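You operate a simulated robot arm through the tools that you are given. There is no shell and no other tool. Be economical: measure what you need, move in short steps, check, and stop when the job is done.

You run a simulated two-armed robot. Do the job below in one go: nothing can be reset, and whatever is moved stays where it is left.

TASK
Cover the trough with two green boards and strap them down.
Fine: the two from the short trestle's top; blue ring on its peg, ratchet till TAUT shows; the green pin stays in; leave the orange ring.

Only the result counts: the job must be done as asked and must still hold three seconds after the hand-in. Knocking over, shifting, dropping, spilling or breaking anything else fails it. Lids that push on must go on centred and level and be pressed home; caps that screw on are set level and turned clockwise until they are tight.

THE ROBOT
Two 7-joint arms with fingered hands on one trunk, on a base that drives. Base frame: it is fixed to the floor where the robot stands at the start and does not move with it; the origin is under the middle of the robot, x ahead of it, y to its left, z up; the surface under the hand at the start is at about z = 760. Readings come in mm, degrees, newtons and seconds.
The left shoulder is at the start at [75, 170, 1187], the right one opposite. With the tool pointing down near the work surface each hand reaches from about 260 to 760 mm from the robot's upright axis, wherever it stands, measured 20 degrees to its own side. Places, roughly: blue ratchet [-1400, 600, 800]; green board [500, 1250, 250]; green pin [-1750, 2250, 1000]; left half of the trough [-1300, 500, 800]; right half of the trough [-1300, 900, 800]. Payload 4 kg a hand.
The TCP of each hand is the grasp point between the finger pads, 26 mm short of the fingertips. In the tool frame z runs along the fingers and y along their closing line. The gripper opens to 132 mm. The gripper's body begins 73 mm behind the TCP. The gripper is a hand of 4 fingers: y runs from the thumb to the fingers, the wrist lies at [0, 0, -224] in the tool frame, and closing takes about 1.5 s.
Orientation is that of the tool frame in the base frame, as a unit quaternion [x, y, z, w]. With the fingers straight down and closing along the base's y, the tool's x points along the base's -x, its y along +y and its z along -z.

THE INTERFACE
- The arms move only by the tool apply_moves. It takes "left_motion", "right_motion" or both (then of equal length, played together; a hand with none holds still); each is a list of rows, each an object (a shift or turn left out is 0, a gripper value left out holds the last) with "xyz": the shift along the base's x, y, z in cm, a list of three; "dr": the turn, a rotation vector about the base's x, y, z in degrees, a list of three. In form: [{"xyz": [tx, ty, tz], "dr": [ax, ay, az]}, ...]. A call has 1 to 8 rows; each row is the pose to reach, as a shift and turn from the pose commanded when the call began. "left_grip" and "right_grip" are, for a hand that has rows, the opening, from 0 (shut) to 1 (fully open), set as the call begins (left out, the last holds). Each row takes 0.2 s and may step no farther than 50 mm and 8.6 degrees from the row before; otherwise, or with a gripper value out of range, the whole call is refused. Where a pose cannot be reached the arm comes as near as it can. A force on the tool above 40 N (or 10 N above the force at the start of the call, whichever is more), or a blocked arm, ends the call early, and 0.2 s more pass. The fingers move at their own pace (about 108 mm/s each) and stop on an object; they squeeze with about 33 N. The grip force told is the motor's: it shows also when the fingers shut on nothing. Time passes only in rows, and 0.2 s behind the last, so rows that repeat a pose let the fingers close. It gives the time, the measured TCP pose, the force on the tool (base axes), the opening and the grip force at its end, in the units of the frame above (readings bear some noise), with the torque about the TCP (base axes, N m) and any sound that the robot's microphone picked up.
- Cameras (640 x 400 px; columns grow to the right, rows downward): "scene" is now at [157.2, -20.9, 1353.6]; the picture's right is [-0.26, -0.97, 0.00], its down [-0.66, 0.18, -0.73] and it looks along [0.71, -0.19, -0.68] (base axes); focal length 214 px, centre (320, 200). "left" rides on the left gripper at [-73, 6, -94] in its tool frame; the picture's right is [-0.08, -1.00, 0.00], its down [0.78, -0.06, -0.62] and it looks along [0.61, -0.05, 0.79] (tool axes); focal length 230 px, centre (320, 200). "right" rides on the right gripper at [73, 6, -94] in its tool frame; the picture's right is [-0.08, 1.00, 0.00], its down [-0.79, -0.06, -0.62] and it looks along [-0.61, -0.05, 0.79] (tool axes); focal length 230 px, centre (320, 200). There is no depth. A picture from a camera that has moved, and an enlarged one, comes with that camera's place and axes in the base frame and with its lens.
- capture(camera): a new picture of that camera. It takes no simulated time.
- slide_trunk(by): slides the trunk up (or, below 0, down) by that many mm; the arms and the scene camera ride with it, the base frame stays. It gives what a move gives, with no picture.
- base_move(legs): drives the robot by 1 to 6 legs, each [ahead, left, turn to the left] in mm, mm and degrees, along the robot's own axes; the way and the turn of a leg run together, so that a leg with both is an arc; at most 1500 mm and 180 degrees a leg. The arms and the cameras ride along, it lands a little off, and it stops where it bumps. It gives what a move gives.
- finger_targets(finger1, finger2, finger3, thumb_bend, hand): sets how far each is bent, from 0 (flat) to 1 (curled in); at 0.3 the hand is open as for a grip, at 0.7 the pads meet at the TCP. One left out holds its place. A second passes; each finger stops where it meets its share of the squeeze, and holds until it gets a number again. A gripper value or a shape takes the hand back. It gives what a move gives, with no picture; readings hold the bend of each and the force on the fingers (four entries, about 0 where the hand has none), thumb and palm.
- hand_shape(shape, hand): the hand has 4 fingers and takes this shape, open, in about a second: jaw (thumb against the fingers, like two jaws); tri (thumb and two fingers); tip (a fingertip pinch); poke (one finger out to press); point (the index stretched); flat (the hand flat); cup (the hand cupped); fist (a fist). The gripper value then closes the fingers along that shape, each until it touches; the sizes above hold for jaw. It gives what a move gives, with no picture.
- pan_tilt(pan, tilt): turns the head with the scene camera to pan (to the left, within 80 degrees either way) and tilt (down, from -29 to 69), counted from straight ahead of the robot. It gives what a move gives.
- zoom(camera, box): a new picture of the part [left, top, right, bottom] of that camera's present view, enlarged. It takes no simulated time.
- job_done(): hands the job in; it is judged then, once.

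Work in short steps. Places have to be worked out from the pictures, the camera data and where the tool is seen: move nearer, look again, correct. Check each grasp and each placing, and mend what went wrong. You have 120 turns and 92 pictures in all, those below and enlarged ones among them. Open the grippers and draw the arms clear of the work before you hand the job in, unless the task says otherwise; then end with one line.

The tools are called as name(argument=value, ...) on one line, values as JSON. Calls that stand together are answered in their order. apply_moves: Moves the arms, as the interface text tells. Its arguments: {"type":"object","properties":{"left_motion":{"type":"array"},"left_grip":{"type":"number"},"right_motion":{"type":"array"},"right_grip":{"type":"number"}},"required":[]} The other tools are called the same way: slide_trunk (by) slides the trunk up or down; hand_shape (shape, hand) gives the hand a shape; finger_targets (finger1, finger2, finger3, thumb_bend, hand) moves the fingers one by one; base_move (legs) drives the base; pan_tilt (pan, tilt) turns the head that bears the scene camera; capture (camera) takes a picture; zoom (camera, box) takes an enlarged picture of a part of a camera's view; job_done () hands the job in.

At the start:

```text
time: 0.0
left_ee_pos: [563.6, 199.1, 1063.9]
left_tcp_rot: [0.0, 1.0, 0.0, 0.0]
left_force: [-0.2, 0.3, 0.5]
left_wrist_torque: [0.02, -0.01, 0.0]
left_width: 131.9
left_finger_force: 0.0
left_shape: jaw
left_bend: [0.3, 0.3, 0.3, 0.3]
left_finger forces: [0.0, 0.0, 0.1, 0.0, 0.0, 0.0]
right_ee_pos: [444.5, -290.6, 1131.5]
right_tcp_rot: [0.001, 1.0, 0.0, -0.001]
right_force: [0.0, 0.7, 0.6]
right_wrist_torque: [0.02, 0.0, 0.02]
right_width: 131.4
right_finger_force: 0.0
right_shape: jaw
right_bend: [0.3, 0.3, 0.3, 0.3]
right_finger forces: [0.0, 0.1, 0.0, 0.0, 0.0, 0.0]
trunk travel left (down, up): [-200.0, 151.0]
robot x, y, heading: [3.0, 6.4, 0.0]
head pan, tilt: [-15.1, 42.9]
```

scene: 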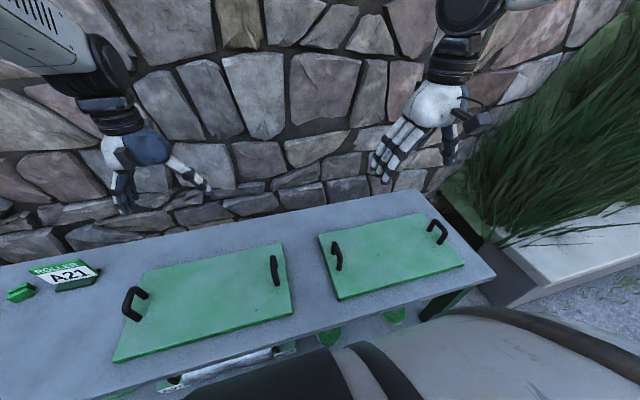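
right: 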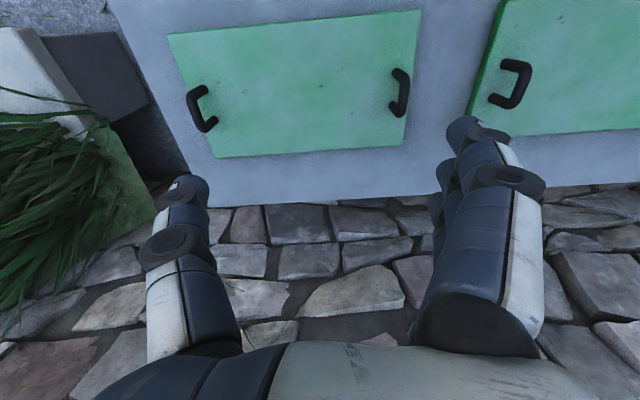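
left: 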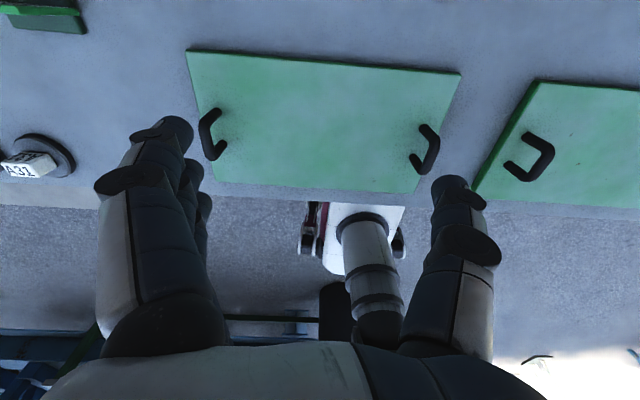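

I see two green boards with handles on a surface ahead. I'll look around with the head first to find the trestles and the trough.

pan_tilt(pan=60, tilt=30)

capture(camera="scene")

```text
time: 1.5
left_ee_pos: [562.4, 198.1, 1063.0]
left_tcp_rot: [0.0, 1.0, 0.001, 0.0]
left_force: [-0.1, -0.5, 0.3]
left_wrist_torque: [0.0, 0.01, 0.02]
left_width: 131.5
left_finger_force: 0.0
left_shape: jaw
left_bend: [0.3, 0.3, 0.3, 0.3]
left_finger forces: [0.2, 0.1, 0.0, 0.0, 0.0, 0.1]
right_ee_pos: [445.1, -291.3, 1132.2]
right_tcp_rot: [0.0, 1.0, -0.001, 0.0]
right_force: [0.5, 0.5, 0.3]
right_wrist_torque: [0.05, -0.03, 0.0]
right_width: 131.8
right_finger_force: 0.1
right_shape: jaw
right_bend: [0.3, 0.3, 0.3, 0.3]
right_finger forces: [0.1, 0.0, 0.0, 0.0, 0.0, 0.0]
trunk travel left (down, up): [-200.0, 151.0]
robot x, y, heading: [2.5, -1.3, 0.1]
head pan, tilt: [60.0, 30.0]
```

```text
88 pictures are left
camera scene: at [122.4, 79.0, 1373.3], right [0.87, -0.5, 0.0], down [-0.25, -0.43, -0.87], along [0.43, 0.75, -0.5], focal length 214 px, centre (320, 200)
```

scene: 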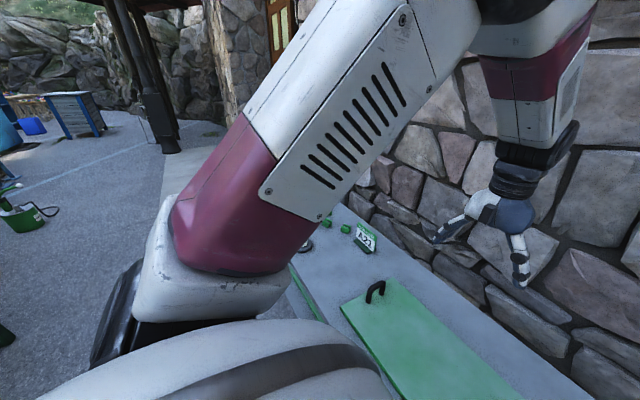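

The arm blocks this view. I'll look right too, then level ahead, before driving.

pan_tilt(pan=80, tilt=10)

capture(camera="scene")

pan_tilt(pan=-75, tilt=25)

capture(camera="scene")

```text
time: 2.3
left_ee_pos: [564.7, 198.8, 1063.1]
left_tcp_rot: [0.0, 1.0, -0.001, 0.0]
left_force: [0.9, 0.2, 0.0]
left_wrist_torque: [0.03, 0.01, 0.01]
left_width: 131.8
left_finger_force: 0.0
left_shape: jaw
left_bend: [0.3, 0.3, 0.3, 0.3]
left_finger forces: [0.0, 0.1, 0.1, 0.0, 0.0, 0.1]
right_ee_pos: [443.6, -290.5, 1131.4]
right_tcp_rot: [0.0, 1.0, 0.0, 0.0]
right_force: [0.3, 0.0, 0.5]
right_wrist_torque: [0.01, 0.01, 0.0]
right_width: 131.8
right_finger_force: 0.1
right_shape: jaw
right_bend: [0.3, 0.3, 0.3, 0.3]
right_finger forces: [0.1, 0.0, 0.0, 0.1, 0.1, 0.0]
trunk travel left (down, up): [-200.0, 151.0]
robot x, y, heading: [-1.9, 0.7, 0.1]
head pan, tilt: [80.0, 10.0]
```

```text
87 pictures are left
camera scene: at [93.4, 92.3, 1405.5], right [0.98, -0.17, 0.0], down [-0.03, -0.17, -0.98], along [0.17, 0.97, -0.17], focal length 214 px, centre (320, 200)
```

scene: 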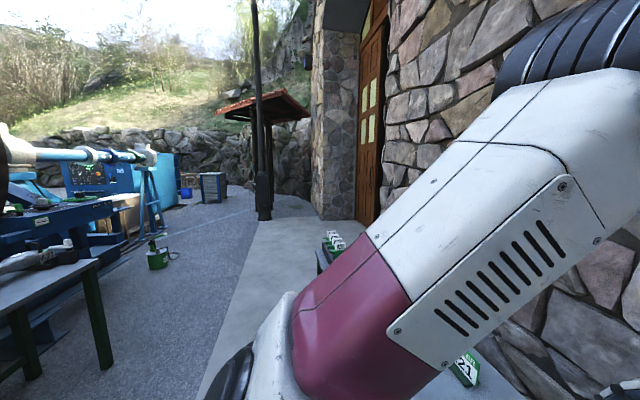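

```text
time: 4.7
left_ee_pos: [563.9, 198.9, 1063.2]
left_tcp_rot: [0.0, 1.0, 0.0, 0.0]
left_force: [-0.4, -0.6, 0.1]
left_wrist_torque: [0.01, 0.02, 0.01]
left_width: 132.1
left_finger_force: 0.1
left_shape: jaw
left_bend: [0.3, 0.3, 0.3, 0.3]
left_finger forces: [0.0, 0.1, 0.1, 0.0, 0.0, 0.1]
right_ee_pos: [444.5, -289.9, 1132.3]
right_tcp_rot: [0.0, 1.0, 0.0, -0.001]
right_force: [-0.5, -0.1, 0.0]
right_wrist_torque: [0.03, 0.04, 0.0]
right_width: 131.7
right_finger_force: 0.0
right_shape: jaw
right_bend: [0.3, 0.3, 0.3, 0.3]
right_finger forces: [0.0, 0.0, 0.0, 0.1, 0.1, 0.1]
trunk travel left (down, up): [-200.0, 151.0]
robot x, y, heading: [-1.3, -0.5, -0.1]
head pan, tilt: [-75.0, 25.0]
```

```text
86 pictures are left
camera scene: at [101.0, -88.3, 1381.3], right [-0.97, -0.26, 0.0], down [-0.11, 0.41, -0.91], along [0.23, -0.88, -0.42], focal length 214 px, centre (320, 200)
```

scene: 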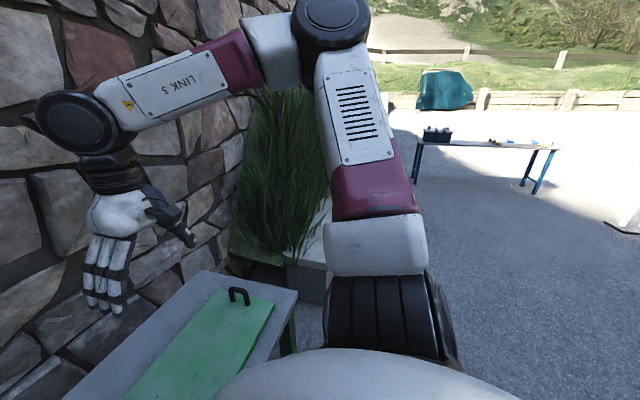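

Machine and other tables lie behind to the left. I'll back off the table and turn left 90° to see behind.

base_move(legs=[[-220, 0, 0], [0, 0, 90]])

pan_tilt(pan=20, tilt=20)

capture(camera="scene")

pan_tilt(pan=75, tilt=25)

capture(camera="scene")

```text
time: 10.2
left_ee_pos: [-422.9, 561.1, 1063.4]
left_tcp_rot: [0.712, -0.703, 0.001, -0.001]
left_force: [-1.0, -0.1, 0.4]
left_wrist_torque: [-0.01, -0.02, 0.02]
left_width: 131.9
left_finger_force: 0.0
left_shape: jaw
left_bend: [0.3, 0.3, 0.3, 0.3]
left_finger forces: [0.0, 0.1, 0.0, 0.0, 0.0, 0.0]
right_ee_pos: [68.4, 446.9, 1131.7]
right_tcp_rot: [0.711, -0.703, 0.0, 0.0]
right_force: [0.4, -0.5, -0.2]
right_wrist_torque: [-0.02, -0.01, -0.03]
right_width: 131.8
right_finger_force: 0.0
right_shape: jaw
right_bend: [0.3, 0.3, 0.3, 0.3]
right_finger forces: [0.1, 0.0, 0.0, 0.0, 0.0, 0.1]
trunk travel left (down, up): [-200.0, 151.0]
robot x, y, heading: [-220.5, 1.7, 90.8]
head pan, tilt: [-75.0, 25.0]
```

```text
time: 11.9
left_ee_pos: [-422.0, 561.3, 1063.0]
left_tcp_rot: [0.711, -0.703, 0.0, 0.0]
left_force: [-0.1, 0.1, 0.1]
left_wrist_torque: [-0.01, 0.01, 0.02]
left_width: 131.9
left_finger_force: 0.0
left_shape: jaw
left_bend: [0.3, 0.3, 0.3, 0.3]
left_finger forces: [0.0, 0.0, 0.1, 0.0, 0.0, 0.0]
right_ee_pos: [67.3, 447.7, 1132.2]
right_tcp_rot: [0.712, -0.702, 0.0, 0.0]
right_force: [0.5, -0.1, 0.1]
right_wrist_torque: [-0.01, -0.02, -0.04]
right_width: 131.6
right_finger_force: 0.1
right_shape: jaw
right_bend: [0.3, 0.3, 0.3, 0.3]
right_finger forces: [0.1, 0.0, 0.1, 0.0, 0.0, 0.0]
trunk travel left (down, up): [-200.0, 151.0]
robot x, y, heading: [-215.1, 0.3, 90.6]
head pan, tilt: [20.0, 20.0]
```

```text
85 pictures are left
camera scene: at [-249.5, 163.9, 1389.3], right [0.94, 0.35, 0.0], down [0.12, -0.32, -0.94], along [-0.33, 0.88, -0.34], focal length 214 px, centre (320, 200)
```

scene: 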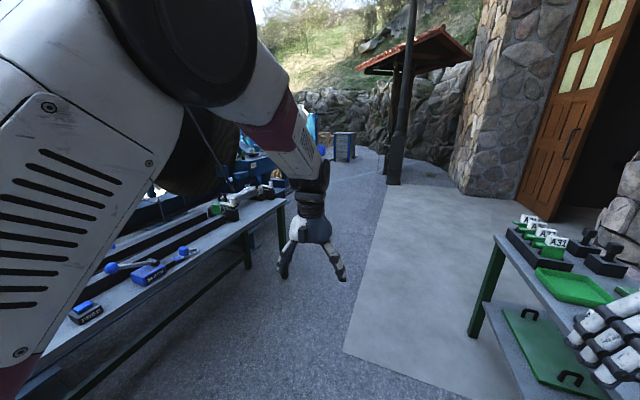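

```text
time: 13.2
left_ee_pos: [-422.2, 561.0, 1063.1]
left_tcp_rot: [0.712, -0.703, 0.001, 0.0]
left_force: [-0.2, 0.6, -0.2]
left_wrist_torque: [0.01, 0.0, 0.02]
left_width: 131.8
left_finger_force: 0.0
left_shape: jaw
left_bend: [0.3, 0.3, 0.3, 0.3]
left_finger forces: [0.0, 0.0, 0.0, 0.0, 0.0, 0.0]
right_ee_pos: [68.7, 446.8, 1131.7]
right_tcp_rot: [0.711, -0.703, 0.0, 0.0]
right_force: [0.4, 0.2, -0.5]
right_wrist_torque: [-0.02, -0.03, -0.01]
right_width: 131.8
right_finger_force: 0.0
right_shape: jaw
right_bend: [0.3, 0.3, 0.3, 0.3]
right_finger forces: [0.0, 0.0, 0.0, 0.0, 0.0, 0.1]
trunk travel left (down, up): [-200.0, 151.0]
robot x, y, heading: [-219.2, -0.0, 90.6]
head pan, tilt: [75.0, 25.0]
```

```text
84 pictures are left
camera scene: at [-305.9, 99.7, 1381.3], right [0.25, 0.97, 0.0], down [0.41, -0.1, -0.91], along [-0.88, 0.23, -0.42], focal length 214 px, centre (320, 200)
```

scene: 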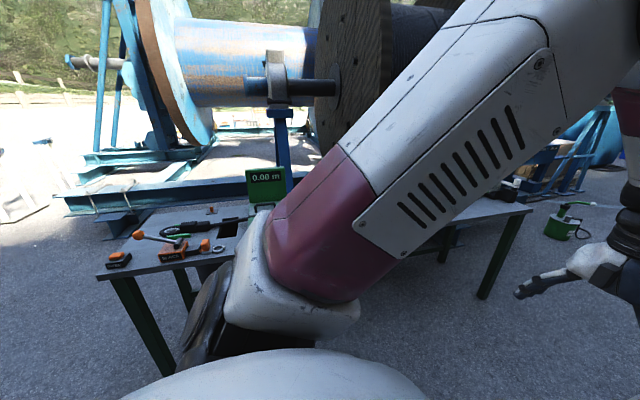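

The trough bench lies behind the start. I'll turn to face it and look.

base_move(legs=[[0, 0, 90]])

pan_tilt(pan=0, tilt=25)

capture(camera="scene")

pan_tilt(pan=-40, tilt=25)

capture(camera="scene")

pan_tilt(pan=-80, tilt=20)

capture(camera="scene")

```text
time: 17.4
left_ee_pos: [-772.4, -217.8, 1063.7]
left_tcp_rot: [1.0, 0.017, 0.0, 0.0]
left_force: [-0.4, 0.2, -0.2]
left_wrist_torque: [0.02, 0.02, -0.02]
left_width: 131.9
left_finger_force: 0.0
left_shape: jaw
left_bend: [0.3, 0.3, 0.3, 0.3]
left_finger forces: [0.0, 0.0, 0.0, 0.1, 0.0, 0.0]
right_ee_pos: [-671.6, 275.0, 1131.5]
right_tcp_rot: [1.0, 0.016, 0.0, 0.0]
right_force: [-0.8, 0.6, 0.1]
right_wrist_torque: [0.01, 0.0, 0.04]
right_width: 131.9
right_finger_force: 0.0
right_shape: jaw
right_bend: [0.3, 0.3, 0.3, 0.3]
right_finger forces: [0.0, 0.1, 0.1, 0.0, 0.0, 0.1]
trunk travel left (down, up): [-200.0, 151.0]
robot x, y, heading: [-218.1, -1.5, -178.2]
head pan, tilt: [75.0, 25.0]
```

```text
time: 18.9
left_ee_pos: [-773.2, -217.7, 1063.7]
left_tcp_rot: [1.0, 0.018, 0.0, 0.0]
left_force: [-1.0, -0.1, -0.6]
left_wrist_torque: [0.01, -0.01, -0.01]
left_width: 131.8
left_finger_force: 0.1
left_shape: jaw
left_bend: [0.3, 0.3, 0.3, 0.3]
left_finger forces: [0.1, 0.0, 0.0, 0.0, 0.0, 0.1]
right_ee_pos: [-671.2, 274.4, 1132.6]
right_tcp_rot: [1.0, 0.018, 0.001, 0.0]
right_force: [-0.5, 0.1, -0.6]
right_wrist_torque: [-0.01, -0.01, 0.01]
right_width: 131.8
right_finger_force: 0.0
right_shape: jaw
right_bend: [0.3, 0.3, 0.3, 0.3]
right_finger forces: [0.0, 0.1, 0.0, 0.0, 0.1, 0.0]
trunk travel left (down, up): [-200.0, 151.0]
robot x, y, heading: [-218.8, 0.4, -178.1]
head pan, tilt: [0.0, 25.0]
```

```text
83 pictures are left
camera scene: at [-383.8, -5.0, 1381.2], right [-0.03, 1.0, 0.0], down [0.42, 0.01, -0.91], along [-0.91, -0.03, -0.42], focal length 214 px, centre (320, 200)
```

scene: 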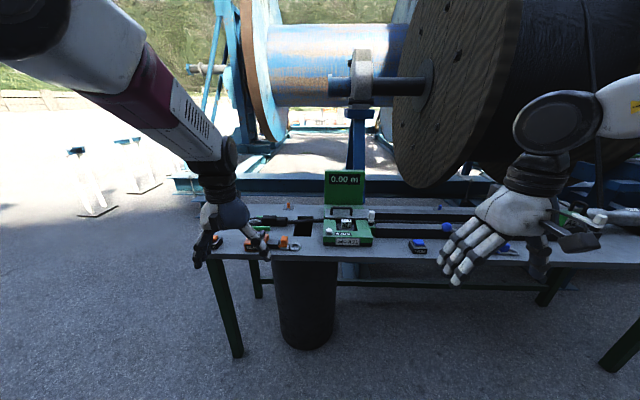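

```text
time: 20.0
left_ee_pos: [-773.4, -218.3, 1063.8]
left_tcp_rot: [1.0, 0.018, 0.0, 0.0]
left_force: [-1.0, 0.0, 0.2]
left_wrist_torque: [-0.02, 0.01, 0.01]
left_width: 131.8
left_finger_force: 0.1
left_shape: jaw
left_bend: [0.3, 0.3, 0.3, 0.3]
left_finger forces: [0.0, 0.1, 0.0, 0.1, 0.0, 0.1]
right_ee_pos: [-671.3, 274.4, 1131.4]
right_tcp_rot: [1.0, 0.018, 0.0, 0.001]
right_force: [0.7, -0.9, -0.1]
right_wrist_torque: [0.01, -0.01, 0.03]
right_width: 131.7
right_finger_force: 0.1
right_shape: jaw
right_bend: [0.3, 0.3, 0.3, 0.3]
right_finger forces: [0.1, 0.0, 0.0, 0.0, 0.0, 0.1]
trunk travel left (down, up): [-200.0, 151.0]
robot x, y, heading: [-217.9, -0.2, -178.2]
head pan, tilt: [-40.0, 25.0]
```

```text
82 pictures are left
camera scene: at [-364.3, 54.9, 1381.2], right [0.62, 0.79, 0.0], down [0.33, -0.26, -0.91], along [-0.71, 0.56, -0.42], focal length 214 px, centre (320, 200)
```

scene: 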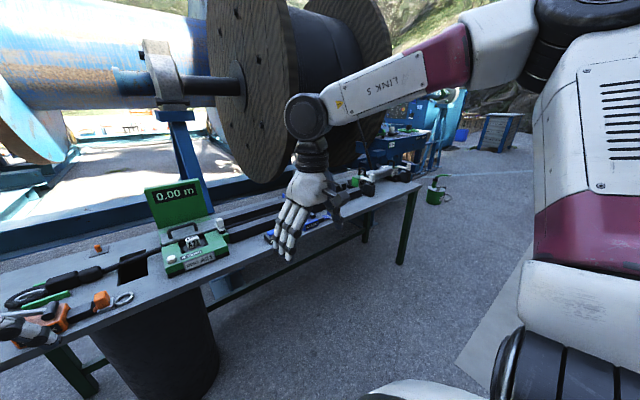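

```text
time: 21.1
left_ee_pos: [-774.6, -217.0, 1062.7]
left_tcp_rot: [1.0, 0.017, 0.0, 0.0]
left_force: [-0.3, 0.0, -0.6]
left_wrist_torque: [0.01, -0.02, 0.04]
left_width: 131.8
left_finger_force: 0.0
left_shape: jaw
left_bend: [0.3, 0.3, 0.3, 0.3]
left_finger forces: [0.0, 0.1, 0.0, 0.1, 0.1, 0.0]
right_ee_pos: [-672.0, 274.8, 1131.5]
right_tcp_rot: [1.0, 0.018, 0.0, 0.0]
right_force: [-0.4, 0.2, 0.4]
right_wrist_torque: [-0.02, 0.04, 0.01]
right_width: 131.5
right_finger_force: 0.1
right_shape: jaw
right_bend: [0.3, 0.3, 0.3, 0.3]
right_finger forces: [0.0, 0.1, 0.0, 0.0, 0.0, 0.1]
trunk travel left (down, up): [-200.0, 151.0]
robot x, y, heading: [-217.7, -0.2, -178.0]
head pan, tilt: [-80.0, 20.0]
```

```text
81 pictures are left
camera scene: at [-311.1, 89.3, 1389.3], right [0.98, 0.21, 0.0], down [0.07, -0.33, -0.94], along [-0.2, 0.92, -0.34], focal length 214 px, centre (320, 200)
```

scene: 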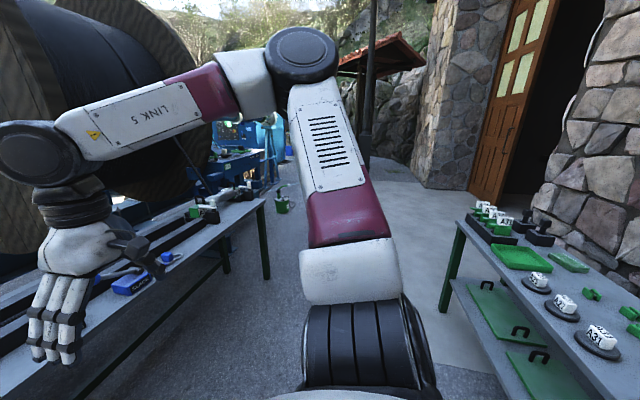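

The trough is on the bench at y≈300–1100. I'll drive in front of it, staying about 600 mm back, and look down at it.

base_move(legs=[[0, -700, -1.9], [220, 0, 0]])

pan_tilt(pan=0, tilt=38)

capture(camera="scene")

capture(camera="right")

capture(camera="left")

```text
time: 28.9
left_ee_pos: [-1008.3, 502.7, 1063.0]
left_tcp_rot: [1.0, 0.004, 0.0, 0.0]
left_force: [0.0, -0.4, -0.7]
left_wrist_torque: [-0.01, -0.01, -0.01]
left_width: 131.9
left_finger_force: 0.1
left_shape: jaw
left_bend: [0.3, 0.3, 0.3, 0.3]
left_finger forces: [0.1, 0.1, 0.1, 0.0, 0.1, 0.0]
right_ee_pos: [-893.8, 992.3, 1130.3]
right_tcp_rot: [1.0, 0.003, 0.001, 0.0]
right_force: [-0.7, 0.6, 0.0]
right_wrist_torque: [0.0, -0.06, -0.01]
right_width: 131.9
right_finger_force: 0.1
right_shape: jaw
right_bend: [0.3, 0.3, 0.3, 0.3]
right_finger forces: [0.0, 0.0, 0.1, 0.1, 0.1, 0.1]
trunk travel left (down, up): [-200.0, 151.0]
robot x, y, heading: [-446.1, 706.3, -179.6]
head pan, tilt: [-80.0, 20.0]
```

```text
time: 30.5
left_ee_pos: [-1008.5, 501.6, 1062.6]
left_tcp_rot: [1.0, 0.004, 0.001, 0.0]
left_force: [-0.5, -0.6, 0.3]
left_wrist_torque: [0.0, 0.02, -0.02]
left_width: 131.8
left_finger_force: 0.1
left_shape: jaw
left_bend: [0.3, 0.3, 0.3, 0.3]
left_finger forces: [0.0, 0.0, 0.0, 0.1, 0.0, 0.0]
right_ee_pos: [-892.4, 991.7, 1132.3]
right_tcp_rot: [1.0, 0.004, 0.0, 0.0]
right_force: [0.0, 0.3, -0.7]
right_wrist_torque: [0.01, -0.02, 0.02]
right_width: 131.9
right_finger_force: 0.1
right_shape: jaw
right_bend: [0.3, 0.3, 0.3, 0.3]
right_finger forces: [0.1, 0.0, 0.0, 0.0, 0.0, 0.1]
trunk travel left (down, up): [-200.0, 151.0]
robot x, y, heading: [-448.8, 705.1, -179.5]
head pan, tilt: [0.0, 38.0]
```

```text
80 pictures are left
camera scene: at [-607.8, 703.9, 1360.9], right [-0.01, 1.0, 0.0], down [0.62, 0.0, -0.79], along [-0.79, 0.0, -0.62], focal length 214 px, centre (320, 200)
```

scene: 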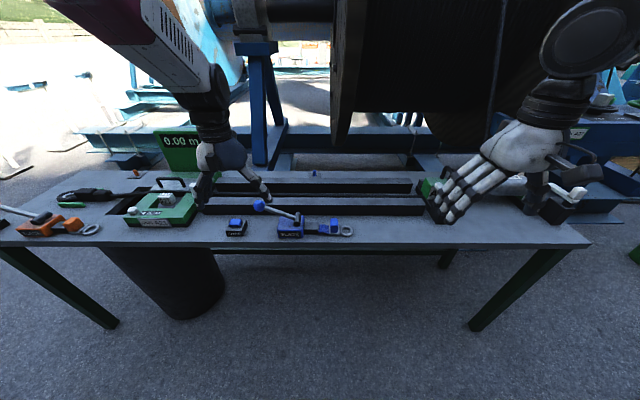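

```text
79 pictures are left
camera right: at [-820.8, 986.2, 1224.0], right [-0.07, -1.0, 0.0], down [-0.79, 0.06, 0.62], along [-0.61, 0.04, -0.79], focal length 230 px, centre (320, 200)
```

right: 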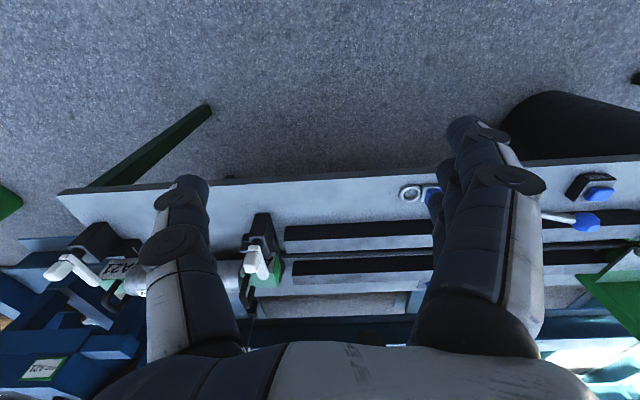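

```text
78 pictures are left
camera left: at [-1082.1, 495.6, 1156.2], right [-0.08, 1.0, 0.0], down [0.78, 0.07, 0.62], along [0.61, 0.05, -0.79], focal length 230 px, centre (320, 200)
```

left: 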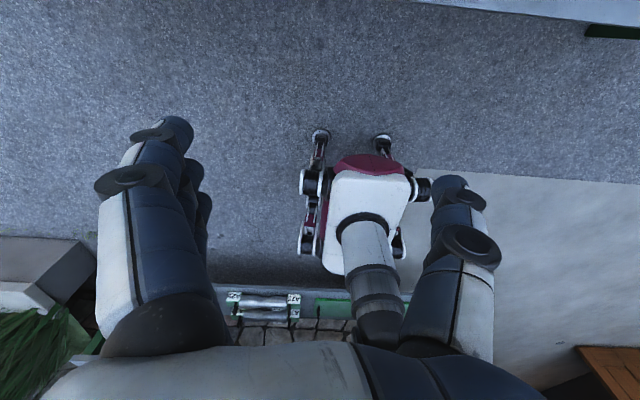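

I'll zoom on the trough region.

zoom(camera="scene", box=[120, 150, 280, 250])

zoom(camera="scene", box=[220, 150, 380, 250])

zoom(camera="scene", box=[380, 130, 620, 280])

```text
4.00 times, centred on (200, 200) of scene
camera zoom: at [-607.8, 703.9, 1360.9], right [-0.01, 1.0, 0.0], down [0.62, 0.0, -0.79], along [-0.79, 0.0, -0.62], focal length 858 px, centre (800, 200)
```

zoom: 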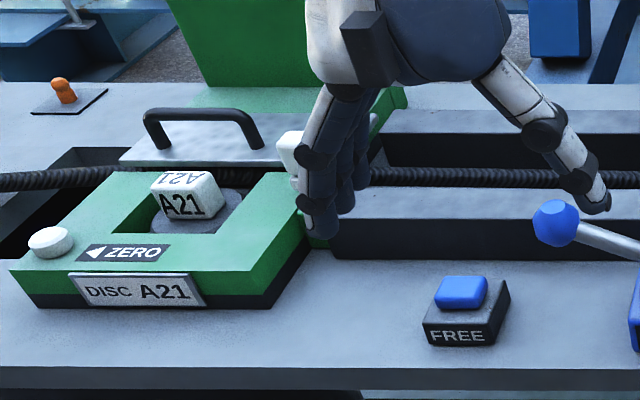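

```text
4.00 times, centred on (300, 200) of scene
camera zoom: at [-607.8, 703.9, 1360.9], right [-0.01, 1.0, 0.0], down [0.62, 0.0, -0.79], along [-0.79, 0.0, -0.62], focal length 858 px, centre (400, 200)
```

zoom: 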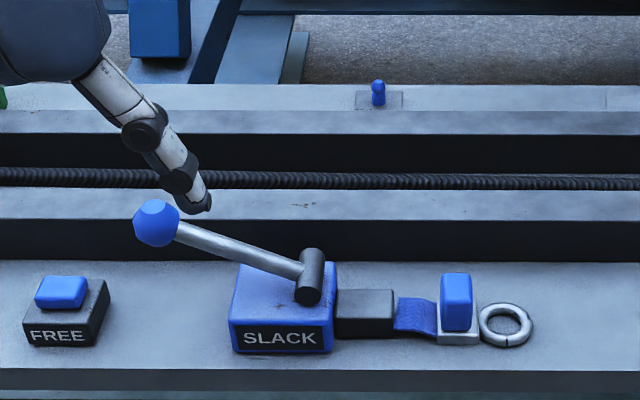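

```text
2.67 times, centred on (500, 205) of scene
camera zoom: at [-607.8, 703.9, 1360.9], right [-0.01, 1.0, 0.0], down [0.62, 0.0, -0.79], along [-0.79, 0.0, -0.62], focal length 572 px, centre (-160, 187)
```

zoom: 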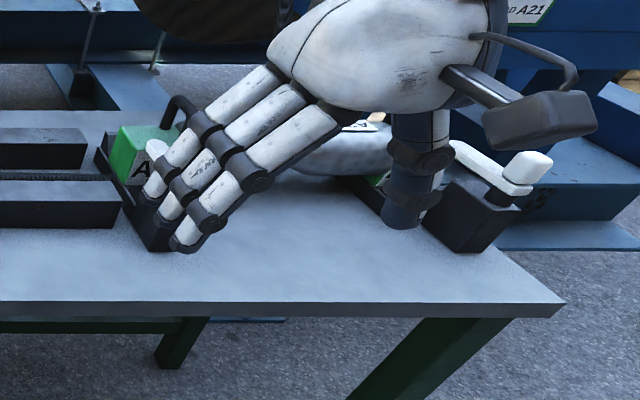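

Trough understood: two walls x≈-1270..-1470, top z≈820, blue ratchet front, blue peg behind at about (-1581, 677). Now turn back and look at the whole wall-side bench from afar to identify the short trestle.

base_move(legs=[[-100, 0, 0], [0, 0, -180]])

pan_tilt(pan=0, tilt=30)

capture(camera="scene")

```text
time: 38.9
left_ee_pos: [207.8, 923.1, 1063.1]
left_tcp_rot: [-0.019, 1.0, 0.0, 0.0]
left_force: [-0.6, 0.3, 0.5]
left_wrist_torque: [-0.01, 0.0, 0.01]
left_width: 131.6
left_finger_force: 0.1
left_shape: jaw
left_bend: [0.3, 0.3, 0.3, 0.3]
left_finger forces: [0.0, 0.0, 0.1, 0.0, 0.1, 0.0]
right_ee_pos: [106.9, 431.2, 1131.1]
right_tcp_rot: [-0.018, 1.0, 0.001, 0.0]
right_force: [0.3, -0.2, -0.1]
right_wrist_torque: [-0.01, -0.03, 0.02]
right_width: 131.9
right_finger_force: 0.1
right_shape: jaw
right_bend: [0.3, 0.3, 0.3, 0.3]
right_finger forces: [0.0, 0.0, 0.0, 0.0, 0.0, 0.1]
trunk travel left (down, up): [-200.0, 151.0]
robot x, y, heading: [-346.7, 704.2, 2.0]
head pan, tilt: [0.0, 38.0]
```

```text
time: 39.6
left_ee_pos: [208.6, 922.5, 1063.7]
left_tcp_rot: [-0.019, 1.0, -0.001, 0.0]
left_force: [0.4, 0.2, 0.4]
left_wrist_torque: [-0.03, -0.02, 0.0]
left_width: 131.7
left_finger_force: 0.0
left_shape: jaw
left_bend: [0.3, 0.3, 0.3, 0.3]
left_finger forces: [0.0, 0.1, 0.1, 0.0, 0.0, 0.0]
right_ee_pos: [107.1, 430.6, 1131.6]
right_tcp_rot: [-0.018, 1.0, 0.0, 0.0]
right_force: [0.2, 0.0, 0.0]
right_wrist_torque: [0.02, -0.06, 0.0]
right_width: 131.7
right_finger_force: 0.1
right_shape: jaw
right_bend: [0.3, 0.3, 0.3, 0.3]
right_finger forces: [0.0, 0.1, 0.1, 0.0, 0.0, 0.1]
trunk travel left (down, up): [-200.0, 151.0]
robot x, y, heading: [-347.4, 704.5, 2.0]
head pan, tilt: [0.0, 30.0]
```

```text
74 pictures are left
camera scene: at [-180.1, 711.5, 1373.2], right [0.04, -1.0, 0.0], down [-0.5, -0.02, -0.87], along [0.87, 0.03, -0.5], focal length 214 px, centre (320, 200)
```

scene: 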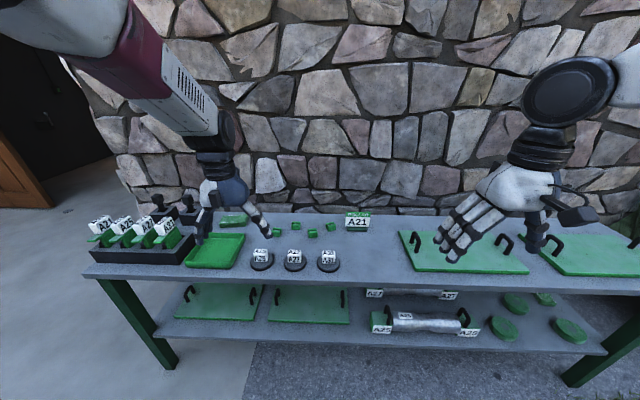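

One long bench: the two boards on top are the ones to use (shelf ones are decoys). From the start pictures board 1 has handles near (484, 366) and (484, 17), z≈810. Driving to stand in front of it.

base_move(legs=[[0, 0, -2], [0, -514, 0], [330, 0, 0]])

pan_tilt(pan=0, tilt=50)

capture(camera="scene")

capture(camera="right")

capture(camera="left")

```text
time: 46.7
left_ee_pos: [552.9, 399.5, 1062.6]
left_tcp_rot: [-0.002, 1.0, -0.001, 0.0]
left_force: [-0.6, 0.8, -0.3]
left_wrist_torque: [-0.02, 0.01, 0.01]
left_width: 131.9
left_finger_force: 0.2
left_shape: jaw
left_bend: [0.3, 0.3, 0.3, 0.3]
left_finger forces: [0.1, 0.1, 0.0, 0.0, 0.0, 0.1]
right_ee_pos: [435.4, -90.7, 1132.6]
right_tcp_rot: [-0.003, 1.0, 0.0, 0.0]
right_force: [0.4, -0.2, 0.5]
right_wrist_torque: [-0.06, 0.05, -0.02]
right_width: 132.0
right_finger_force: 0.1
right_shape: jaw
right_bend: [0.3, 0.3, 0.3, 0.3]
right_finger forces: [0.1, 0.0, 0.0, 0.0, 0.0, 0.0]
trunk travel left (down, up): [-200.0, 151.0]
robot x, y, heading: [-13.3, 198.1, 0.2]
head pan, tilt: [0.0, 30.0]
```

```text
time: 47.6
left_ee_pos: [552.5, 399.1, 1064.3]
left_tcp_rot: [-0.002, 1.0, 0.001, 0.0]
left_force: [0.3, 0.9, 0.2]
left_wrist_torque: [-0.01, 0.0, 0.0]
left_width: 131.9
left_finger_force: 0.1
left_shape: jaw
left_bend: [0.3, 0.3, 0.3, 0.3]
left_finger forces: [0.0, 0.0, 0.0, 0.0, 0.1, 0.0]
right_ee_pos: [436.0, -89.7, 1132.6]
right_tcp_rot: [-0.002, 1.0, 0.0, 0.0]
right_force: [-0.3, -0.3, -0.5]
right_wrist_torque: [0.0, 0.03, 0.03]
right_width: 131.6
right_finger_force: 0.2
right_shape: jaw
right_bend: [0.3, 0.3, 0.3, 0.3]
right_finger forces: [0.0, 0.0, 0.0, 0.0, 0.1, 0.0]
trunk travel left (down, up): [-200.0, 151.0]
robot x, y, heading: [-14.8, 201.5, 0.3]
head pan, tilt: [0.0, 50.0]
```

```text
73 pictures are left
camera scene: at [143.9, 200.0, 1343.8], right [0.0, -1.0, 0.0], down [-0.77, 0.0, -0.64], along [0.64, 0.0, -0.77], focal length 214 px, centre (320, 200)
```

scene: 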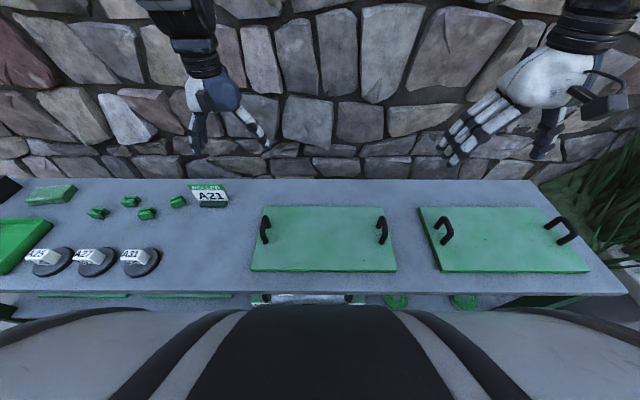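

```text
72 pictures are left
camera right: at [362.1, -84.4, 1224.1], right [0.07, 1.0, 0.0], down [0.79, -0.06, 0.62], along [0.61, -0.04, -0.79], focal length 230 px, centre (320, 200)
```

right: 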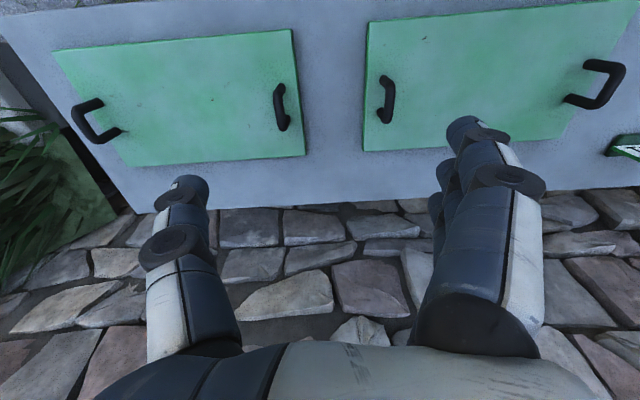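

```text
71 pictures are left
camera left: at [625.4, 405.4, 1156.3], right [0.08, -1.0, 0.0], down [-0.78, -0.06, 0.62], along [-0.61, -0.05, -0.79], focal length 230 px, centre (320, 200)
```

left: 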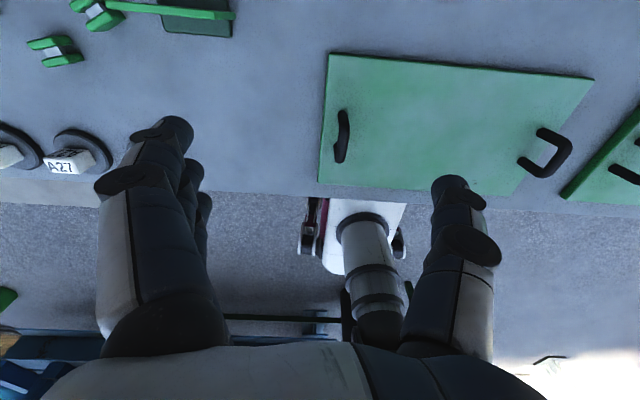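

Handles triangulate to about (480, 359) and (480, 24), bar z≈815. I'll bring both hands above them at z≈900 with tool down.

apply_moves(left_motion=[{"xyz": [-1.2, -0.7, -2.7]}, {"xyz": [-2.4, -1.4, -5.4]}, {"xyz": [-3.6, -2, -8.1]}, {"xyz": [-4.8, -2.7, -10.8]}, {"xyz": [-6, -3.4, -13.5]}, {"xyz": [-7.0, -4, -16.3]}, {"xyz": [-7.0, -4, -16.3]}], right_motion=[{"xyz": [0.7, 1.9, -3.9]}, {"xyz": [1.5, 3.8, -7.8]}, {"xyz": [2.2, 5.7, -11.7]}, {"xyz": [2.9, 7.6, -15.6]}, {"xyz": [3.7, 9.5, -19.5]}, {"xyz": [4.4, 11.4, -23.3]}, {"xyz": [4.4, 11.4, -23.3]}])

capture(camera="left")

capture(camera="right")

```text
time: 49.2
left_ee_pos: [480.7, 357.6, 900.6]
left_tcp_rot: [-0.002, 1.0, 0.0, 0.002]
left_force: [-1.0, -0.7, 0.9]
left_wrist_torque: [0.03, -0.03, -0.01]
left_width: 131.4
left_finger_force: 0.0
left_shape: jaw
left_bend: [0.3, 0.3, 0.3, 0.3]
left_finger forces: [0.1, 0.1, 0.0, 0.0, 0.1, 0.0]
right_ee_pos: [478.5, 23.6, 896.7]
right_tcp_rot: [-0.002, 1.0, 0.001, -0.001]
right_force: [0.9, -0.2, 0.0]
right_wrist_torque: [0.0, -0.01, 0.0]
right_width: 131.8
right_finger_force: 0.2
right_shape: jaw
right_bend: [0.3, 0.3, 0.3, 0.3]
right_finger forces: [0.0, 0.1, 0.1, 0.0, 0.0, 0.0]
trunk travel left (down, up): [-200.0, 151.0]
robot x, y, heading: [-10.5, 202.2, 0.3]
head pan, tilt: [0.0, 50.0]
```

```text
70 pictures are left
camera left: at [554.3, 363.8, 994.0], right [0.08, -1.0, 0.0], down [-0.79, -0.06, 0.62], along [-0.61, -0.05, -0.79], focal length 230 px, centre (320, 200)
```

left: 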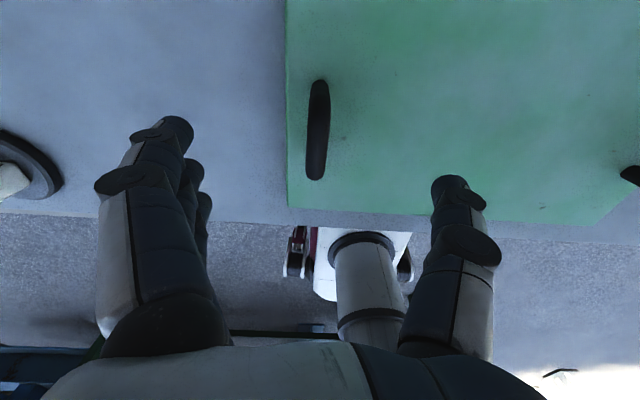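

```text
69 pictures are left
camera right: at [404.9, 28.6, 990.1], right [0.07, 1.0, 0.0], down [0.78, -0.06, 0.62], along [0.62, -0.04, -0.79], focal length 230 px, centre (320, 200)
```

right: 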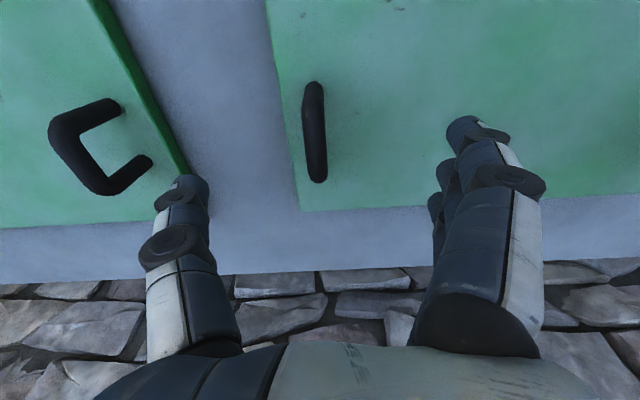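

Both handles lie right under the hands (bars x≈441–519, y≈359 and 21). Lowering to z≈815 with narrower opening check.

apply_moves(left_motion=[{"xyz": [0, 0.1, -3]}, {"xyz": [0, 0.1, -6]}, {"xyz": [0, 0.1, -8.4]}, {"xyz": [0, 0.1, -8.4]}], right_motion=[{"xyz": [0, -0.2, -3]}, {"xyz": [0, -0.2, -6]}, {"xyz": [0, -0.2, -8.0]}, {"xyz": [0, -0.2, -8.0]}])

zoom(camera="scene", box=[220, 150, 420, 280])

capture(camera="left")

```text
time: 50.2
left_ee_pos: [482.6, 360.2, 817.4]
left_tcp_rot: [-0.003, 1.0, 0.0, 0.002]
left_force: [0.8, 0.0, 0.6]
left_wrist_torque: [0.0, 0.03, -0.01]
left_width: 131.7
left_finger_force: 0.0
left_shape: jaw
left_bend: [0.3, 0.3, 0.3, 0.3]
left_finger forces: [0.1, 0.0, 0.0, 0.0, 0.1, 0.0]
right_ee_pos: [477.7, 22.1, 817.7]
right_tcp_rot: [-0.003, 1.0, 0.0, 0.0]
right_force: [-0.9, -0.7, 0.6]
right_wrist_torque: [0.01, 0.03, -0.03]
right_width: 132.0
right_finger_force: 0.0
right_shape: jaw
right_bend: [0.3, 0.3, 0.3, 0.3]
right_finger forces: [0.0, 0.0, 0.0, 0.0, 0.0, 0.0]
trunk travel left (down, up): [-200.0, 151.0]
robot x, y, heading: [-10.1, 197.1, 0.4]
head pan, tilt: [0.0, 50.0]
```

```text
3.08 times, centred on (320, 215) of scene
camera zoom: at [143.3, 199.9, 1343.9], right [0.0, -1.0, 0.0], down [-0.77, 0.0, -0.64], along [0.64, 0.0, -0.77], focal length 660 px, centre (320, 154)
```

zoom: 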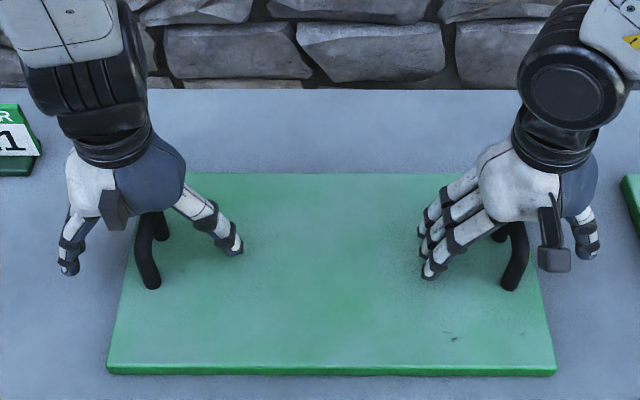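

```text
67 pictures are left
camera left: at [554.5, 366.4, 909.2], right [0.08, -1.0, 0.0], down [-0.79, -0.06, 0.62], along [-0.61, -0.05, -0.79], focal length 230 px, centre (320, 200)
```

left: 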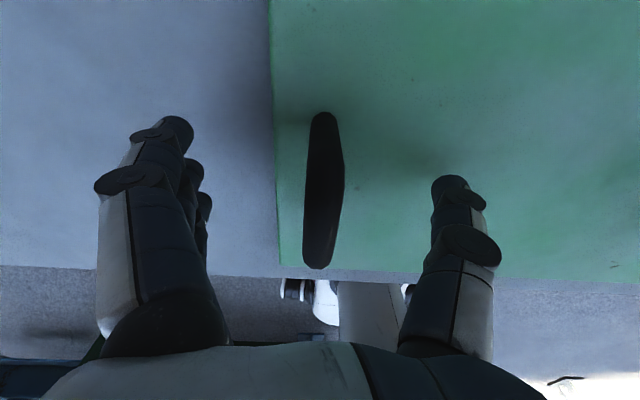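

The bar seems a bit higher than TCP (z≈830–845), so I'll raise 14 mm and close both hands on the bars.

apply_moves(left_motion=[{"xyz": [0, 0, 1.4]}], right_motion=[{"xyz": [0, 0, 1.4]}])

apply_moves(left_motion=[{}, {}, {}, {}, {}, {}, {}, {}], right_motion=[{}, {}, {}, {}, {}, {}, {}, {}], left_grip=0, right_grip=0)

capture(camera="left")

capture(camera="right")

```text
time: 50.6
left_ee_pos: [481.4, 360.7, 830.8]
left_tcp_rot: [-0.003, 1.0, 0.0, 0.001]
left_force: [0.6, -0.1, 0.1]
left_wrist_torque: [0.0, -0.04, 0.0]
left_width: 131.6
left_finger_force: 0.2
left_shape: jaw
left_bend: [0.3, 0.3, 0.3, 0.3]
left_finger forces: [0.0, 0.0, 0.0, 0.0, 0.1, 0.1]
right_ee_pos: [479.6, 22.4, 832.4]
right_tcp_rot: [-0.003, 1.0, 0.0, -0.001]
right_force: [-0.3, 0.2, -0.4]
right_wrist_torque: [-0.01, -0.01, 0.03]
right_width: 131.9
right_finger_force: 0.0
right_shape: jaw
right_bend: [0.3, 0.3, 0.3, 0.3]
right_finger forces: [0.1, 0.0, 0.0, 0.1, 0.0, 0.1]
trunk travel left (down, up): [-200.0, 151.0]
robot x, y, heading: [-8.3, 198.5, 0.3]
head pan, tilt: [0.0, 50.0]
```

```text
time: 52.4
left_ee_pos: [482.9, 360.0, 831.2]
left_tcp_rot: [-0.003, 1.0, 0.001, 0.0]
left_force: [0.5, -1.4, 0.5]
left_wrist_torque: [0.35, -0.03, -0.04]
left_width: 0.0
left_finger_force: 33.0
left_shape: jaw
left_bend: [0.72, 0.62, 0.71, 0.73]
left_finger forces: [8.8, 0.0, 8.8, 0.0, 9.1, 0.0]
right_ee_pos: [479.1, 21.7, 832.2]
right_tcp_rot: [-0.001, 1.0, -0.001, 0.0]
right_force: [0.5, 0.5, -0.2]
right_wrist_torque: [0.36, 0.01, 0.01]
right_width: 0.0
right_finger_force: 32.9
right_shape: jaw
right_bend: [0.71, 0.62, 0.71, 0.71]
right_finger forces: [9.5, 0.1, 9.6, 0.1, 29.7, 0.1]
trunk travel left (down, up): [-200.0, 151.0]
robot x, y, heading: [-7.9, 198.9, 0.3]
head pan, tilt: [0.0, 50.0]
```

```text
66 pictures are left
camera left: at [555.7, 366.6, 922.8], right [0.08, -1.0, 0.0], down [-0.78, -0.06, 0.62], along [-0.62, -0.05, -0.79], focal length 230 px, centre (320, 200)
```

left: 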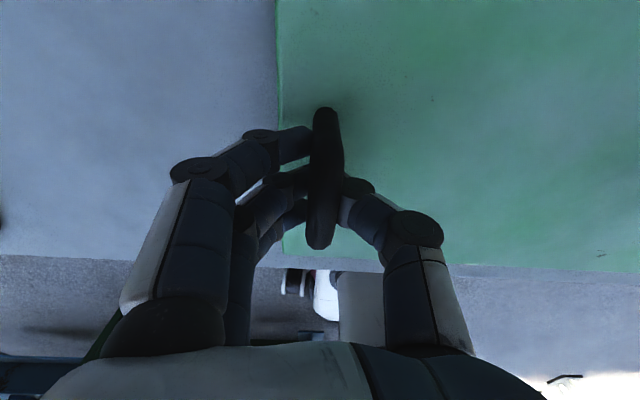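

```text
65 pictures are left
camera right: at [406.1, 27.8, 924.2], right [0.07, 1.0, 0.0], down [0.79, -0.06, 0.62], along [0.61, -0.04, -0.79], focal length 230 px, centre (320, 200)
```

right: 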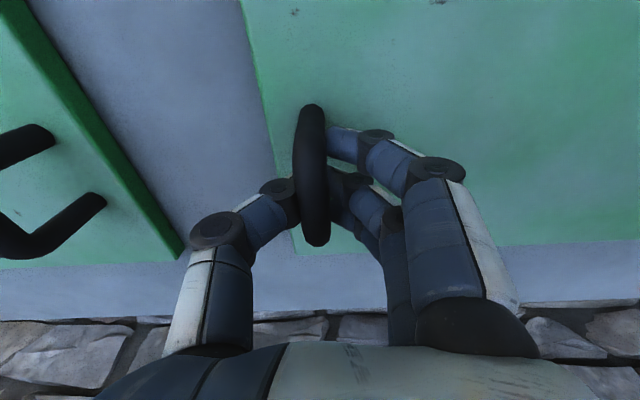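

Fingers have closed around/below the bars. Try a small synchronous lift of 4 cm.

apply_moves(left_motion=[{"xyz": [0, 0, 1]}, {"xyz": [0, 0, 2]}, {"xyz": [0, 0, 3]}, {"xyz": [0, 0, 4]}, {"xyz": [0, 0, 5]}, {"xyz": [0, 0, 5]}], right_motion=[{"xyz": [0, 0, 1]}, {"xyz": [0, 0, 2]}, {"xyz": [0, 0, 3]}, {"xyz": [0, 0, 4]}, {"xyz": [0, 0, 5]}, {"xyz": [0, 0, 5]}])

zoom(camera="scene", box=[200, 120, 440, 290])

```text
time: 53.8
left_ee_pos: [484.2, 360.5, 881.7]
left_tcp_rot: [-0.003, 1.0, 0.0, 0.0]
left_force: [-0.3, 3.7, -6.4]
left_wrist_torque: [0.4, -0.01, -0.06]
left_width: 0.0
left_finger_force: 33.0
left_shape: jaw
left_bend: [0.72, 0.62, 0.71, 0.73]
left_finger forces: [9.9, 0.0, 11.0, 0.1, 8.0, 0.1]
right_ee_pos: [479.7, 23.5, 882.4]
right_tcp_rot: [-0.002, 1.0, -0.002, -0.001]
right_force: [0.1, -2.8, -2.5]
right_wrist_torque: [0.38, 0.02, 0.01]
right_width: 0.0
right_finger_force: 32.3
right_shape: jaw
right_bend: [0.71, 0.62, 0.71, 0.71]
right_finger forces: [9.3, 0.1, 9.3, 0.0, 33.0, 0.0]
trunk travel left (down, up): [-200.0, 151.0]
robot x, y, heading: [-8.0, 197.2, 0.3]
head pan, tilt: [0.0, 50.0]
```

```text
2.35 times, centred on (320, 205) of scene
camera zoom: at [144.9, 200.0, 1343.6], right [0.0, -1.0, 0.0], down [-0.77, 0.0, -0.64], along [0.64, 0.0, -0.77], focal length 505 px, centre (320, 188)
```

zoom: 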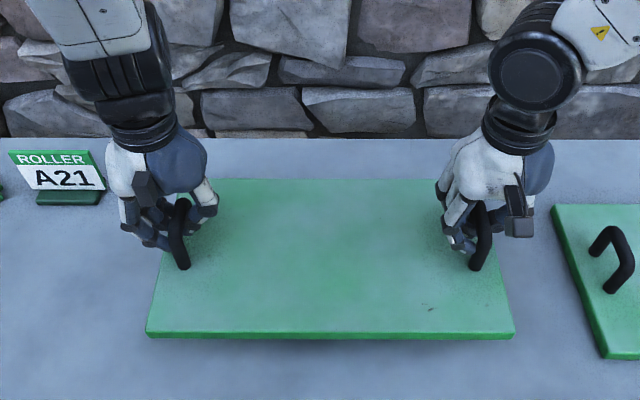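

Board 1 is lifted level (≈1 kg). Raise 12 cm more, then back off, turn 180° and move in front of the left half of the trough.

apply_moves(left_motion=[{"xyz": [0, 0, 2]}, {"xyz": [0, 0, 4]}, {"xyz": [0, 0, 6]}, {"xyz": [0, 0, 8]}, {"xyz": [0, 0, 10]}, {"xyz": [0, 0, 12]}, {"xyz": [0, 0, 12]}], right_motion=[{"xyz": [0, 0, 2]}, {"xyz": [0, 0, 4]}, {"xyz": [0, 0, 6]}, {"xyz": [0, 0, 8]}, {"xyz": [0, 0, 10]}, {"xyz": [0, 0, 12]}, {"xyz": [0, 0, 12]}])

base_move(legs=[[-350, 0, 0], [0, 0, 179.7], [0, -303, 0], [200, 0, 0]])

pan_tilt(pan=0, tilt=40)

capture(camera="scene")

```text
time: 55.4
left_ee_pos: [483.3, 363.3, 998.0]
left_tcp_rot: [-0.01, 1.0, -0.011, -0.006]
left_force: [-0.1, -11.4, -7.6]
left_wrist_torque: [0.42, -0.04, -0.09]
left_width: 0.0
left_finger_force: 32.8
left_shape: jaw
left_bend: [0.72, 0.62, 0.71, 0.74]
left_finger forces: [9.0, 0.1, 9.4, 0.1, 41.6, 0.1]
right_ee_pos: [480.9, 21.1, 1002.2]
right_tcp_rot: [-0.003, 1.0, 0.0, -0.001]
right_force: [-0.2, 10.3, -2.7]
right_wrist_torque: [0.46, 0.0, -0.03]
right_width: 0.0
right_finger_force: 33.2
right_shape: jaw
right_bend: [0.71, 0.62, 0.71, 0.72]
right_finger forces: [12.6, 0.0, 12.2, 0.0, 28.6, 0.1]
trunk travel left (down, up): [-200.0, 151.0]
robot x, y, heading: [-8.5, 199.2, 0.4]
head pan, tilt: [0.0, 50.0]
```

```text
time: 69.0
left_ee_pos: [-1064.6, 329.2, 1001.2]
left_tcp_rot: [1.0, 0.01, 0.001, -0.013]
left_force: [-0.4, 8.1, -6.8]
left_wrist_torque: [-0.41, 0.0, -0.08]
left_width: 0.4
left_finger_force: 32.8
left_shape: jaw
left_bend: [0.72, 0.62, 0.71, 0.74]
left_finger forces: [8.8, 0.1, 10.5, 0.0, 17.4, 0.0]
right_ee_pos: [-1058.7, 670.4, 1002.6]
right_tcp_rot: [1.0, 0.003, 0.001, 0.0]
right_force: [0.3, -8.7, -1.7]
right_wrist_torque: [-0.48, 0.0, 0.0]
right_width: 0.0
right_finger_force: 33.2
right_shape: jaw
right_bend: [0.71, 0.62, 0.71, 0.72]
right_finger forces: [12.7, 0.1, 10.6, 0.0, 29.3, 0.0]
trunk travel left (down, up): [-200.0, 151.0]
robot x, y, heading: [-567.0, 496.3, -179.7]
head pan, tilt: [0.0, 50.0]
```

```text
time: 69.7
left_ee_pos: [-1063.2, 328.7, 1001.9]
left_tcp_rot: [1.0, 0.012, 0.0, -0.016]
left_force: [0.1, 7.0, -7.7]
left_wrist_torque: [-0.49, 0.01, -0.06]
left_width: 0.0
left_finger_force: 33.0
left_shape: jaw
left_bend: [0.72, 0.62, 0.71, 0.74]
left_finger forces: [9.1, 0.0, 11.0, 0.1, 17.1, 0.1]
right_ee_pos: [-1059.0, 670.8, 1002.6]
right_tcp_rot: [1.0, 0.003, 0.0, 0.001]
right_force: [-1.4, -7.1, -2.3]
right_wrist_torque: [-0.48, -0.01, 0.03]
right_width: 0.0
right_finger_force: 33.4
right_shape: jaw
right_bend: [0.71, 0.62, 0.71, 0.72]
right_finger forces: [12.2, 0.0, 11.4, 0.0, 30.2, 0.1]
trunk travel left (down, up): [-200.0, 151.0]
robot x, y, heading: [-568.3, 493.1, -179.8]
head pan, tilt: [0.0, 40.0]
```

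```text
63 pictures are left
camera scene: at [-728.0, 493.6, 1357.8], right [0.0, 1.0, 0.0], down [0.64, 0.0, -0.77], along [-0.77, 0.0, -0.64], focal length 214 px, centre (320, 200)
```

scene: 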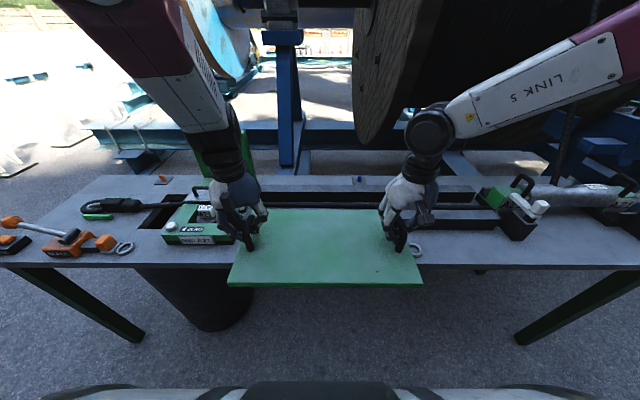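

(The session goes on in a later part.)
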